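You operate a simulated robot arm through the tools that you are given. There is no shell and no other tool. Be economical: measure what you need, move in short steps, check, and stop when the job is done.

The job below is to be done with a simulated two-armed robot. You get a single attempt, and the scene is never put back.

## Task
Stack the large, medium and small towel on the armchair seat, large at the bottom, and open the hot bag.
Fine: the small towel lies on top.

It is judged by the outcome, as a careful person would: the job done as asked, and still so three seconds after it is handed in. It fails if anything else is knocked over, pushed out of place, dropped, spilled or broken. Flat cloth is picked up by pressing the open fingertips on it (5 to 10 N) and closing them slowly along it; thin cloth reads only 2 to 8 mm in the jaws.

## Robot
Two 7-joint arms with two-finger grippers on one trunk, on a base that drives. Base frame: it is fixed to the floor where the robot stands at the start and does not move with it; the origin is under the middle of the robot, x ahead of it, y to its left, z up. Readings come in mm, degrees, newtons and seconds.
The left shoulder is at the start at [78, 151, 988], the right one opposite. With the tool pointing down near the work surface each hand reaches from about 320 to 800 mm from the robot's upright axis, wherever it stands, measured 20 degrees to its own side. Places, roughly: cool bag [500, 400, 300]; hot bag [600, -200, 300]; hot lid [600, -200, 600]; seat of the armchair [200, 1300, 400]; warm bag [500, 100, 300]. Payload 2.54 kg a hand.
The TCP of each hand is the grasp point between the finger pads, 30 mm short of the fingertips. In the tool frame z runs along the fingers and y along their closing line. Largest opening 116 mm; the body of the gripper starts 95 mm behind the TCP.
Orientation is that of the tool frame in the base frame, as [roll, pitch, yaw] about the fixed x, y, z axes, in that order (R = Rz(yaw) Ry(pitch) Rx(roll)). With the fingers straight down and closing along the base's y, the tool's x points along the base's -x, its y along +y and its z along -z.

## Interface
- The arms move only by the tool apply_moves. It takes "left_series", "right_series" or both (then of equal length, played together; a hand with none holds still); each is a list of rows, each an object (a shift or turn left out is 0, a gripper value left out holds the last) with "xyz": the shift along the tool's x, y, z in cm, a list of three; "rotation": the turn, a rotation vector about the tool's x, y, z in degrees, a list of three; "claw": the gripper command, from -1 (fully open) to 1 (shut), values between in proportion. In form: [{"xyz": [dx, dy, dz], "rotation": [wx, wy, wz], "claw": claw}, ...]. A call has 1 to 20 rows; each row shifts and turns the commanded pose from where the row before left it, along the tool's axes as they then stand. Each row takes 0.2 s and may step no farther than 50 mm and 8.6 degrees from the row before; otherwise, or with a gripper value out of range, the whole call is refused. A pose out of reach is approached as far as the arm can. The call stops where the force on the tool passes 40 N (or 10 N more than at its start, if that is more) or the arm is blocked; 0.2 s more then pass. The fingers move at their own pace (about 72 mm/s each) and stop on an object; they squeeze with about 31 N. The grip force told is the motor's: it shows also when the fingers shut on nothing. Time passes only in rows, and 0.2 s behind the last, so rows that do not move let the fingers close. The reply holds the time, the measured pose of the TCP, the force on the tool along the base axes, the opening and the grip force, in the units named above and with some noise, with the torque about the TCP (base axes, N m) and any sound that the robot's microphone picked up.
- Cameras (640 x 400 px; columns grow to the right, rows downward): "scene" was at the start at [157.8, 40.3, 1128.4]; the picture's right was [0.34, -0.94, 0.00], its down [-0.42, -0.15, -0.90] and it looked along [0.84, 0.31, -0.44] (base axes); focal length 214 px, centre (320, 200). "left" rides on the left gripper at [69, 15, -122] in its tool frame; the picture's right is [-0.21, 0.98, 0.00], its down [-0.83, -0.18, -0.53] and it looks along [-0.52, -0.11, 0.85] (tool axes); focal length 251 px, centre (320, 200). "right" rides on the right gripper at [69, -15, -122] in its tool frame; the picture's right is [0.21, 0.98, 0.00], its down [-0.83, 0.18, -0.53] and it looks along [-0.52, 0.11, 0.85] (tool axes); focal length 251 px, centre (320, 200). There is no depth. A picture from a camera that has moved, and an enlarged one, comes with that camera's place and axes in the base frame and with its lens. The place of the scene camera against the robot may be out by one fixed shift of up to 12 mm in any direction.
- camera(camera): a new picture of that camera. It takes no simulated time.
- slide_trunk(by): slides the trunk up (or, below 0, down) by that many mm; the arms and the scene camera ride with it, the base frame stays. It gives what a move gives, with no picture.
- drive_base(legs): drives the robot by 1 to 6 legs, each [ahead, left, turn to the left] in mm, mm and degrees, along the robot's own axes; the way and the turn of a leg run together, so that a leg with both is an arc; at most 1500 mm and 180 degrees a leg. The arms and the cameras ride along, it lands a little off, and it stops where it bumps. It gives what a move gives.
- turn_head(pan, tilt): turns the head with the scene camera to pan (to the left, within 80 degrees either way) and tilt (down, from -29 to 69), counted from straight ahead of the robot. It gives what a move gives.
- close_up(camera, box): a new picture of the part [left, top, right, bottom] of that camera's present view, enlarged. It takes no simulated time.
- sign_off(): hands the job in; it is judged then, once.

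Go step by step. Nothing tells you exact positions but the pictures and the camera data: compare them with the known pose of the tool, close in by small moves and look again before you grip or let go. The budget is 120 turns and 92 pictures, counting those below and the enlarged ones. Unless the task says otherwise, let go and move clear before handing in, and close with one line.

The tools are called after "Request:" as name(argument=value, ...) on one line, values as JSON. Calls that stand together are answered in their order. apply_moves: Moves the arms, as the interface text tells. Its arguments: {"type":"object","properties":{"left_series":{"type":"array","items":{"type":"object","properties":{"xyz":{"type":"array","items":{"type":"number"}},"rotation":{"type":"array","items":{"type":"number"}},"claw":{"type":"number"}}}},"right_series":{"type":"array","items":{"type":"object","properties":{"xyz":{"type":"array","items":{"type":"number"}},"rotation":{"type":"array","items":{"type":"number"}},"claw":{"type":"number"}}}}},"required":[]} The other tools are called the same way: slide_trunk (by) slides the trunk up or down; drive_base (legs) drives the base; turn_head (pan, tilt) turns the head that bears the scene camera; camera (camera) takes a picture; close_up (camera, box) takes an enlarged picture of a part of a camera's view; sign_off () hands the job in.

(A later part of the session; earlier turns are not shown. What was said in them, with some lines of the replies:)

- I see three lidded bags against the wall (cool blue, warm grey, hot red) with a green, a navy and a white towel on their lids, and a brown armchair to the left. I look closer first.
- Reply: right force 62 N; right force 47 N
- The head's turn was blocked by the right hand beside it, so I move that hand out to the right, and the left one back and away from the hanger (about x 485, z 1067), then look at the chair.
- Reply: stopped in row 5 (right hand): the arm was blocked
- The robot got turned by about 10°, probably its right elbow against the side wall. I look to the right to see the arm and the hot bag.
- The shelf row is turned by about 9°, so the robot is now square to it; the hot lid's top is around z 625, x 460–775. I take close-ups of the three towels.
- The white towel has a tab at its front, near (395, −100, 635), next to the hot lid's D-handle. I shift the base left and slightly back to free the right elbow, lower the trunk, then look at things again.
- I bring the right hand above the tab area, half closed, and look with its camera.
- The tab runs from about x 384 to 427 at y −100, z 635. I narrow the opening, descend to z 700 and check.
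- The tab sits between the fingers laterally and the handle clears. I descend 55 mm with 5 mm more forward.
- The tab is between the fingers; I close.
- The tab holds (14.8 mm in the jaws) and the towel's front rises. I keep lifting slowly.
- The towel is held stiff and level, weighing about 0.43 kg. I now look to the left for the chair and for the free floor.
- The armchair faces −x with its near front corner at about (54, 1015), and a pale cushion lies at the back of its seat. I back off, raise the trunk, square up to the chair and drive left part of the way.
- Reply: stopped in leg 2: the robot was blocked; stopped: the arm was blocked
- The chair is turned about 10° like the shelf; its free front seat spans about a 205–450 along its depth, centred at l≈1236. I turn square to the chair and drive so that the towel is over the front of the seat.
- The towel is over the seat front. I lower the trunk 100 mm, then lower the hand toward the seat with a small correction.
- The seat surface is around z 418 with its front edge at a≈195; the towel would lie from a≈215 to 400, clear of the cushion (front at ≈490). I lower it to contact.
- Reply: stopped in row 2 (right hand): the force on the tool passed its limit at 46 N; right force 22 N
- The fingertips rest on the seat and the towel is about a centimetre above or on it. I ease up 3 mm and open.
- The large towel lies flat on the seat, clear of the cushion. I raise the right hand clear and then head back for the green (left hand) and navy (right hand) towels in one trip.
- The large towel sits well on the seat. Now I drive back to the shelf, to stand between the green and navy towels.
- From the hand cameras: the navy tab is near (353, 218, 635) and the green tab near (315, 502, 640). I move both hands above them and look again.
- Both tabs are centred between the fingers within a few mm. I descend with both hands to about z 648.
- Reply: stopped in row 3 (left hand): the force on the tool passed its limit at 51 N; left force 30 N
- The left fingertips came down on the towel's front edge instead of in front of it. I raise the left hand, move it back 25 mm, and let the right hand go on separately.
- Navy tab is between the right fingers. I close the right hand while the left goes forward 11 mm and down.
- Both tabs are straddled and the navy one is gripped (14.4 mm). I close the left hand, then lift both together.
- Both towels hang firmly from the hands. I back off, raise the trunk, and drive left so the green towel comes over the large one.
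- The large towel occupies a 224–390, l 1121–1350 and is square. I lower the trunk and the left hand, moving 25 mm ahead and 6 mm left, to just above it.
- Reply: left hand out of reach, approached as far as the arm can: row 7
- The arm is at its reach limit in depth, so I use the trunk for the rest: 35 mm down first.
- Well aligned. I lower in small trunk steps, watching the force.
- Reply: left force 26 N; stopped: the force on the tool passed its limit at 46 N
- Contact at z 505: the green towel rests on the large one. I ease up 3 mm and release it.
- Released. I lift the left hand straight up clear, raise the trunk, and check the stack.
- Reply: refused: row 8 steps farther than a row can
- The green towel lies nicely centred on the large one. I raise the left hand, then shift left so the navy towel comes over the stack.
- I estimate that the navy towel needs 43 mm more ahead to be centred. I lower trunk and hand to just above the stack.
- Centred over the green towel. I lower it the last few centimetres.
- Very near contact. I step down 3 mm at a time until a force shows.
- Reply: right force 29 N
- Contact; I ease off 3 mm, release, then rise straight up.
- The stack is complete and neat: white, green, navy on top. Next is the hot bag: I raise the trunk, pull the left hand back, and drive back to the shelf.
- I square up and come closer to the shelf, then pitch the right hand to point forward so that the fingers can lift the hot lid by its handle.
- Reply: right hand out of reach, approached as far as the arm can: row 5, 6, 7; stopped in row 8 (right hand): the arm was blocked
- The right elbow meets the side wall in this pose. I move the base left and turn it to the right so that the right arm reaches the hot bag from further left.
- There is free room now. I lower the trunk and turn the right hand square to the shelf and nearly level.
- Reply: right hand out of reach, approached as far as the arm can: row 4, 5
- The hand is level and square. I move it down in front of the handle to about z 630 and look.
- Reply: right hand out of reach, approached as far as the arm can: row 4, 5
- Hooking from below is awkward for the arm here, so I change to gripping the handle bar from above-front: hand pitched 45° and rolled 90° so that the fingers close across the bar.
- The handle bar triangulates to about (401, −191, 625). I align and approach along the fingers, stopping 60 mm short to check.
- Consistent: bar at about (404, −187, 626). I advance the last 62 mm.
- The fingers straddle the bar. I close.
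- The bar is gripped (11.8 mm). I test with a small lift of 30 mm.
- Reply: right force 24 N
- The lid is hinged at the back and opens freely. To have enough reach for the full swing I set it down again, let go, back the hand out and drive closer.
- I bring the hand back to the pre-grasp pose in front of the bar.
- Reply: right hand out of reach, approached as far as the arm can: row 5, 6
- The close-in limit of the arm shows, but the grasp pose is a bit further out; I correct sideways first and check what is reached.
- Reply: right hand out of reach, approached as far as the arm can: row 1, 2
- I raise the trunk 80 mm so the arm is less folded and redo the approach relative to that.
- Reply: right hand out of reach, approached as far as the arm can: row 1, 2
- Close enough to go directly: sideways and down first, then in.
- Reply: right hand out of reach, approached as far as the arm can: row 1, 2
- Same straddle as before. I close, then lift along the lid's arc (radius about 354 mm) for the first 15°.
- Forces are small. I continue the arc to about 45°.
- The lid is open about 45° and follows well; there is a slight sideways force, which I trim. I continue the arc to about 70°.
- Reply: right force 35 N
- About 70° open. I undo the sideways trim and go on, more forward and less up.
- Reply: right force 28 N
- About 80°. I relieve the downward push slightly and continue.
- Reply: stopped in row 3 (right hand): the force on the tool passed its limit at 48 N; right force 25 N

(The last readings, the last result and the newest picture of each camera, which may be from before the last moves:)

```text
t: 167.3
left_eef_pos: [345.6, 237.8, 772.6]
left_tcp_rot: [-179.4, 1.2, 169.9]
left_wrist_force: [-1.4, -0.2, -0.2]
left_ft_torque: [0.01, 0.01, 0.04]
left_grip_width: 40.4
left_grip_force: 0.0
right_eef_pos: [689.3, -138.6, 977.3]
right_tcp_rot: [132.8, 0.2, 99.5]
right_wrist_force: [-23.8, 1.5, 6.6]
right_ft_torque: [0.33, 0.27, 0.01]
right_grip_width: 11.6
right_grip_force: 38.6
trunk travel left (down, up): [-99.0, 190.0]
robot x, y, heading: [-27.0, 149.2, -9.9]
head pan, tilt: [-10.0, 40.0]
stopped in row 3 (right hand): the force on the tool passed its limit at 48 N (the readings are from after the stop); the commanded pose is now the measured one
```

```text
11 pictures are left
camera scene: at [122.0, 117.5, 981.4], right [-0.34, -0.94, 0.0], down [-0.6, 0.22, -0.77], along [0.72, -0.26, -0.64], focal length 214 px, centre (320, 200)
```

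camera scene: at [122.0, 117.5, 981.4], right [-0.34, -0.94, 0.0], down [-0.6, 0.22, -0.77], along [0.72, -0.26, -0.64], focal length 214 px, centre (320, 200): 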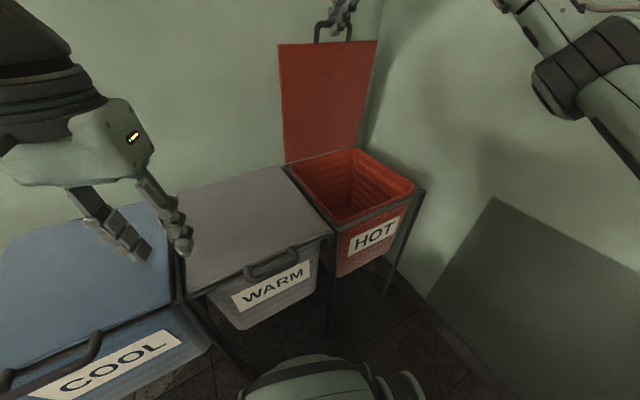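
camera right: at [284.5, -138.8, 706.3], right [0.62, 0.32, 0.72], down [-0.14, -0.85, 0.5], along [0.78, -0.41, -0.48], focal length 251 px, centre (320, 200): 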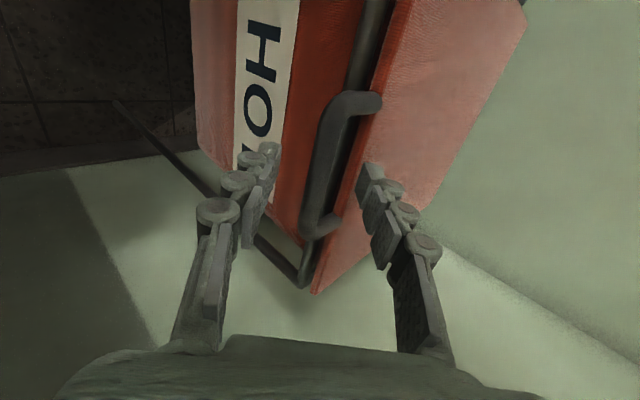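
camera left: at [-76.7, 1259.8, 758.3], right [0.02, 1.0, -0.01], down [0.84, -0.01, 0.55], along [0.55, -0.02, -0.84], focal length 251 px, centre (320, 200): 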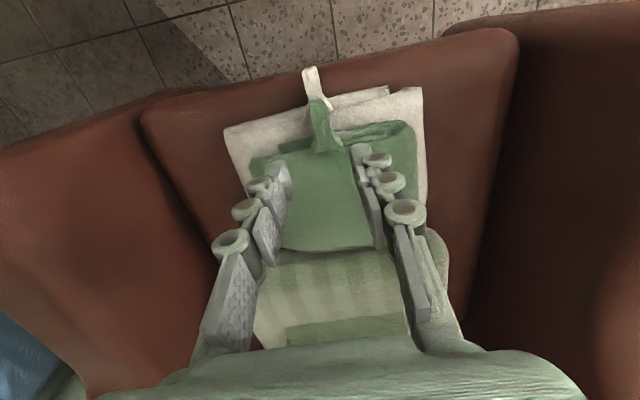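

The lid is nearly upright and meets a firm stop. I look closely at it before deciding how to let go.

Request:
turn_head(pan=-10, tilt=20)

Request:
close_up(camera="scene", box=[220, 60, 460, 250])

Request:
camera(camera="right")

```text
t: 168.1
left_eef_pos: [345.2, 237.6, 771.7]
left_tcp_rot: [-179.4, 1.3, 169.8]
left_wrist_force: [0.3, -0.4, -0.6]
left_ft_torque: [-0.03, -0.02, 0.02]
left_grip_width: 40.7
left_grip_force: 0.1
right_eef_pos: [690.1, -138.3, 977.9]
right_tcp_rot: [132.8, 0.4, 99.3]
right_wrist_force: [-36.6, 5.2, 9.0]
right_ft_torque: [0.44, 0.32, -0.02]
right_grip_width: 11.7
right_grip_force: 38.8
trunk travel left (down, up): [-99.0, 190.0]
robot x, y, heading: [-28.3, 150.7, -9.8]
head pan, tilt: [-10.0, 20.0]
```

```text
2.11 times, centred on (340, 155) of scene
camera zoom: at [128.8, 115.0, 1013.4], right [-0.34, -0.94, 0.0], down [-0.32, 0.12, -0.94], along [0.89, -0.32, -0.34], focal length 452 px, centre (278, 295)
```

zoom: 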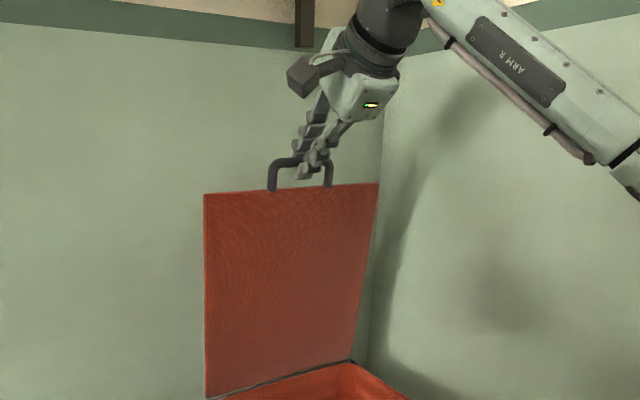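

```text
9 pictures are left
camera right: at [580.4, -86.7, 1049.3], right [0.62, 0.33, 0.71], down [-0.13, -0.85, 0.5], along [0.77, -0.4, -0.49], focal length 251 px, centre (320, 200)
```

right: 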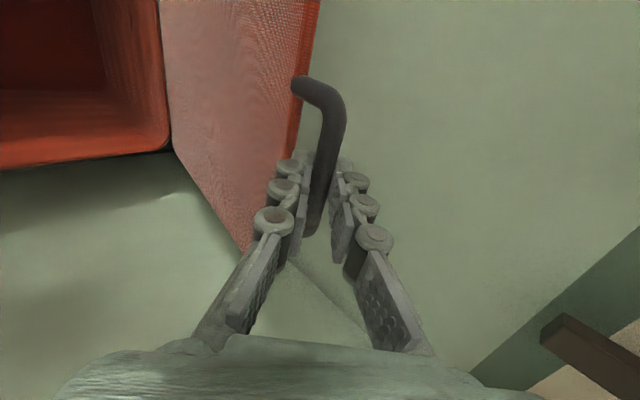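

The far fingertip seems to press the wall behind the bar. I relieve that by 5 mm and open slightly, with the near finger still there to catch the lid, to see whether it stays up.

Request:
apply_moves(right_series=[{"xyz": [0, -0.34, -0.37]}, {}, {"claw": 0.75}, {"claw": 0.6}, {}, {}, {}])

Request:
camera(camera="right")

```text
t: 169.7
left_eef_pos: [347.7, 237.6, 770.8]
left_tcp_rot: [-179.5, 1.1, 169.9]
left_wrist_force: [0.5, -0.6, -0.2]
left_ft_torque: [0.0, 0.0, 0.0]
left_grip_width: 40.4
left_grip_force: 0.1
right_eef_pos: [690.7, -138.8, 973.1]
right_tcp_rot: [133.3, 0.4, 99.3]
right_wrist_force: [-0.6, 0.5, 0.6]
right_ft_torque: [-0.01, -0.02, -0.02]
right_grip_width: 23.3
right_grip_force: 0.1
trunk travel left (down, up): [-99.0, 190.0]
robot x, y, heading: [-22.6, 148.7, -9.9]
head pan, tilt: [-10.0, 20.0]
```

```text
8 pictures are left
camera right: at [581.0, -88.0, 1044.6], right [0.62, 0.32, 0.71], down [-0.13, -0.85, 0.5], along [0.77, -0.41, -0.49], focal length 251 px, centre (320, 200)
```

right: 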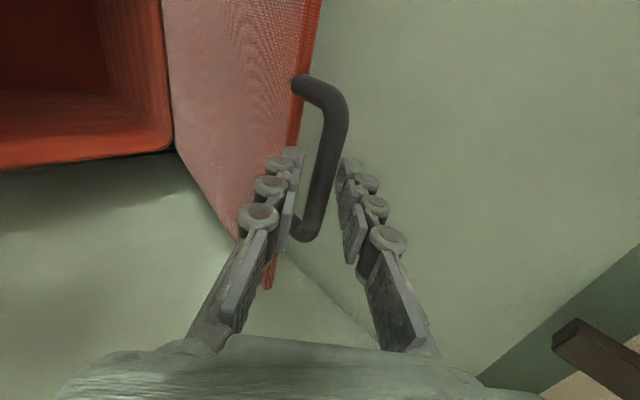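

With no force on the fingers the bar floats free between them: the lid stays up by itself. I open a little more, wait, and check again.

Request:
apply_moves(right_series=[{"claw": 0.4}, {}, {}, {}, {}, {}, {}, {}, {}, {}])

Request:
camera(camera="right")

```text
t: 171.9
left_eef_pos: [347.3, 238.9, 770.4]
left_tcp_rot: [-179.4, 0.9, 169.9]
left_wrist_force: [0.2, 0.4, -0.2]
left_ft_torque: [0.02, -0.01, -0.04]
left_grip_width: 40.6
left_grip_force: 0.0
right_eef_pos: [690.8, -139.0, 972.3]
right_tcp_rot: [133.2, 0.3, 99.4]
right_wrist_force: [0.0, 0.2, 0.4]
right_ft_torque: [0.01, 0.0, -0.01]
right_grip_width: 34.4
right_grip_force: 0.1
trunk travel left (down, up): [-99.0, 190.0]
robot x, y, heading: [-23.6, 147.6, -9.8]
head pan, tilt: [-10.0, 20.0]
```

```text
7 pictures are left
camera right: at [580.9, -87.9, 1044.8], right [0.62, 0.32, 0.71], down [-0.13, -0.85, 0.5], along [0.77, -0.41, -0.49], focal length 251 px, centre (320, 200)
```

right: 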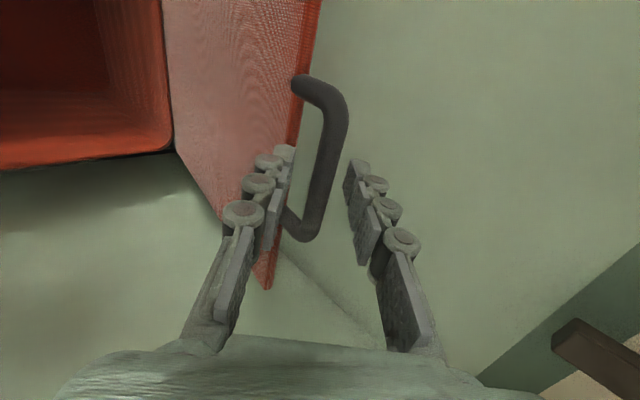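

The lid has not moved. I withdraw the fingers straight out along their axis and up.

Request:
apply_moves(right_series=[{"xyz": [0, 0, -1]}, {"xyz": [0, 0, -1.5]}, {"xyz": [0, 0, -2]}, {"xyz": [0, 0, -3]}, {"xyz": [0, 0, -4]}, {"xyz": [0, 0, -4]}, {"xyz": [0, -2, -3]}, {"xyz": [0, -3, 0]}, {}])

Request:
turn_head(pan=-10, tilt=35)

Request:
camera(camera="scene")

```text
t: 173.9
left_eef_pos: [348.2, 238.3, 771.8]
left_tcp_rot: [-179.4, 1.0, 170.0]
left_wrist_force: [0.6, 0.3, -0.6]
left_ft_torque: [-0.01, 0.0, -0.02]
left_grip_width: 40.8
left_grip_force: 0.1
right_eef_pos: [520.1, -170.9, 1060.4]
right_tcp_rot: [133.2, 0.4, 99.3]
right_wrist_force: [-0.2, -0.6, 0.5]
right_ft_torque: [0.05, 0.0, -0.02]
right_grip_width: 34.9
right_grip_force: 0.0
trunk travel left (down, up): [-99.0, 190.0]
robot x, y, heading: [-26.0, 145.3, -9.9]
head pan, tilt: [-10.0, 20.0]
```

```text
t: 174.7
left_eef_pos: [347.5, 237.6, 771.1]
left_tcp_rot: [-179.4, 1.0, 169.9]
left_wrist_force: [0.0, -1.1, -0.6]
left_ft_torque: [-0.01, -0.02, 0.02]
left_grip_width: 40.6
left_grip_force: 0.0
right_eef_pos: [520.2, -171.1, 1060.8]
right_tcp_rot: [133.2, 0.4, 99.3]
right_wrist_force: [0.3, 0.5, -0.7]
right_ft_torque: [0.0, -0.02, -0.01]
right_grip_width: 35.0
right_grip_force: 0.0
trunk travel left (down, up): [-99.0, 190.0]
robot x, y, heading: [-22.9, 147.7, -9.9]
head pan, tilt: [-10.0, 35.0]
```

```text
6 pictures are left
camera scene: at [127.8, 116.1, 988.8], right [-0.34, -0.94, 0.0], down [-0.54, 0.2, -0.82], along [0.77, -0.28, -0.57], focal length 214 px, centre (320, 200)
```

scene: 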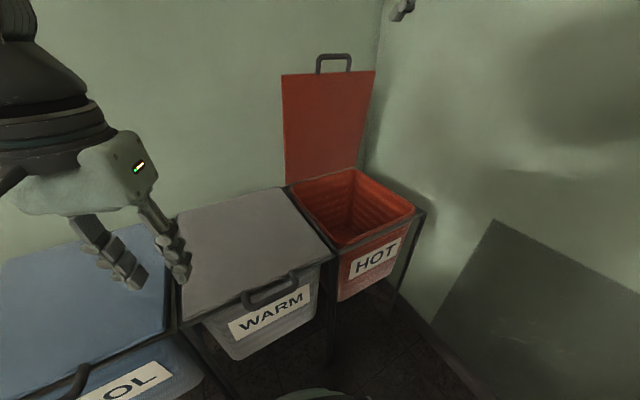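

The lid stands open by itself. I back the robot away and take a last look at the lid and at the stack.

Request:
drive_base(legs=[[-250, 0, 0]])

Request:
camera(camera="scene")

Request:
turn_head(pan=79, tilt=25)

Request:
camera(camera="scene")

```text
t: 176.5
left_eef_pos: [97.9, 281.6, 771.7]
left_tcp_rot: [-179.4, 1.0, 170.0]
left_wrist_force: [0.4, 0.3, -0.5]
left_ft_torque: [0.01, -0.02, 0.03]
left_grip_width: 40.9
left_grip_force: 0.1
right_eef_pos: [272.2, -126.4, 1060.7]
right_tcp_rot: [133.2, 0.4, 99.4]
right_wrist_force: [0.3, 0.9, 0.7]
right_ft_torque: [-0.01, 0.02, 0.01]
right_grip_width: 34.5
right_grip_force: 0.0
trunk travel left (down, up): [-99.0, 190.0]
robot x, y, heading: [-273.5, 191.6, -9.7]
head pan, tilt: [-10.0, 35.0]
```

```text
5 pictures are left
camera scene: at [-121.7, 159.8, 988.8], right [-0.34, -0.94, 0.0], down [-0.54, 0.19, -0.82], along [0.77, -0.28, -0.57], focal length 214 px, centre (320, 200)
```

scene: 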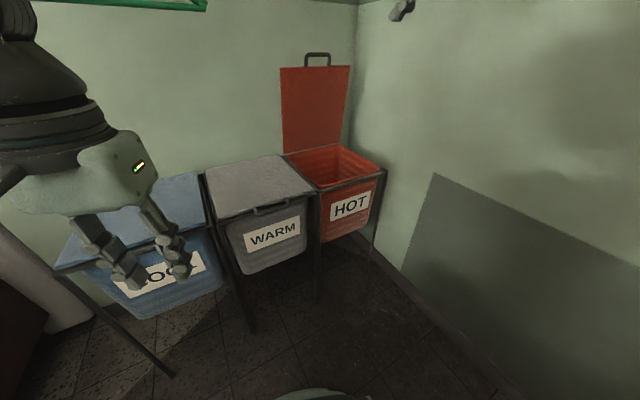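

```text
t: 178.2
left_eef_pos: [97.7, 281.8, 771.1]
left_tcp_rot: [-179.4, 1.0, 169.9]
left_wrist_force: [0.5, -0.5, 0.3]
left_ft_torque: [-0.04, -0.02, 0.01]
left_grip_width: 40.5
left_grip_force: 0.1
right_eef_pos: [271.7, -126.3, 1060.2]
right_tcp_rot: [133.2, 0.4, 99.4]
right_wrist_force: [0.7, -0.2, -0.6]
right_ft_torque: [-0.02, 0.04, -0.01]
right_grip_width: 34.8
right_grip_force: 0.2
trunk travel left (down, up): [-99.0, 190.0]
robot x, y, heading: [-274.7, 191.4, -10.0]
head pan, tilt: [79.0, 25.0]
```

```text
4 pictures are left
camera scene: at [-171.7, 275.7, 1004.5], right [0.93, -0.36, 0.0], down [-0.15, -0.4, -0.91], along [0.32, 0.85, -0.42], focal length 214 px, centre (320, 200)
```

scene: 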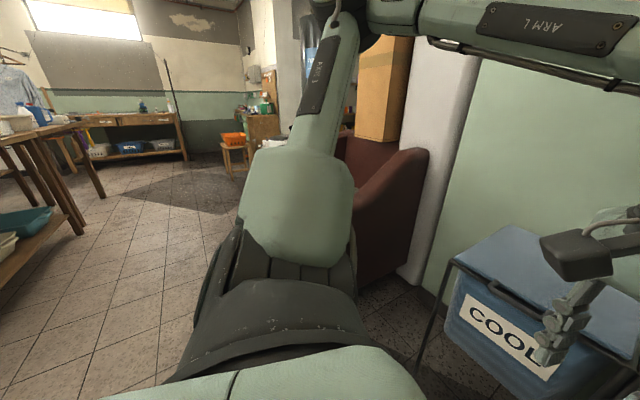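

The hot lid stands open and steady. The left arm hides the seat from here, but nothing has touched the stack since I last saw it in order; handing in.

Request:
sign_off()

```text
The job is handed in.
```

The large (white), medium (green) and small (navy) towels are stacked on the armchair seat with the small one on top, and the hot bag's lid stands open on its own; the left arm hid the stack in my last look, but nothing touched it after I last saw it in order.
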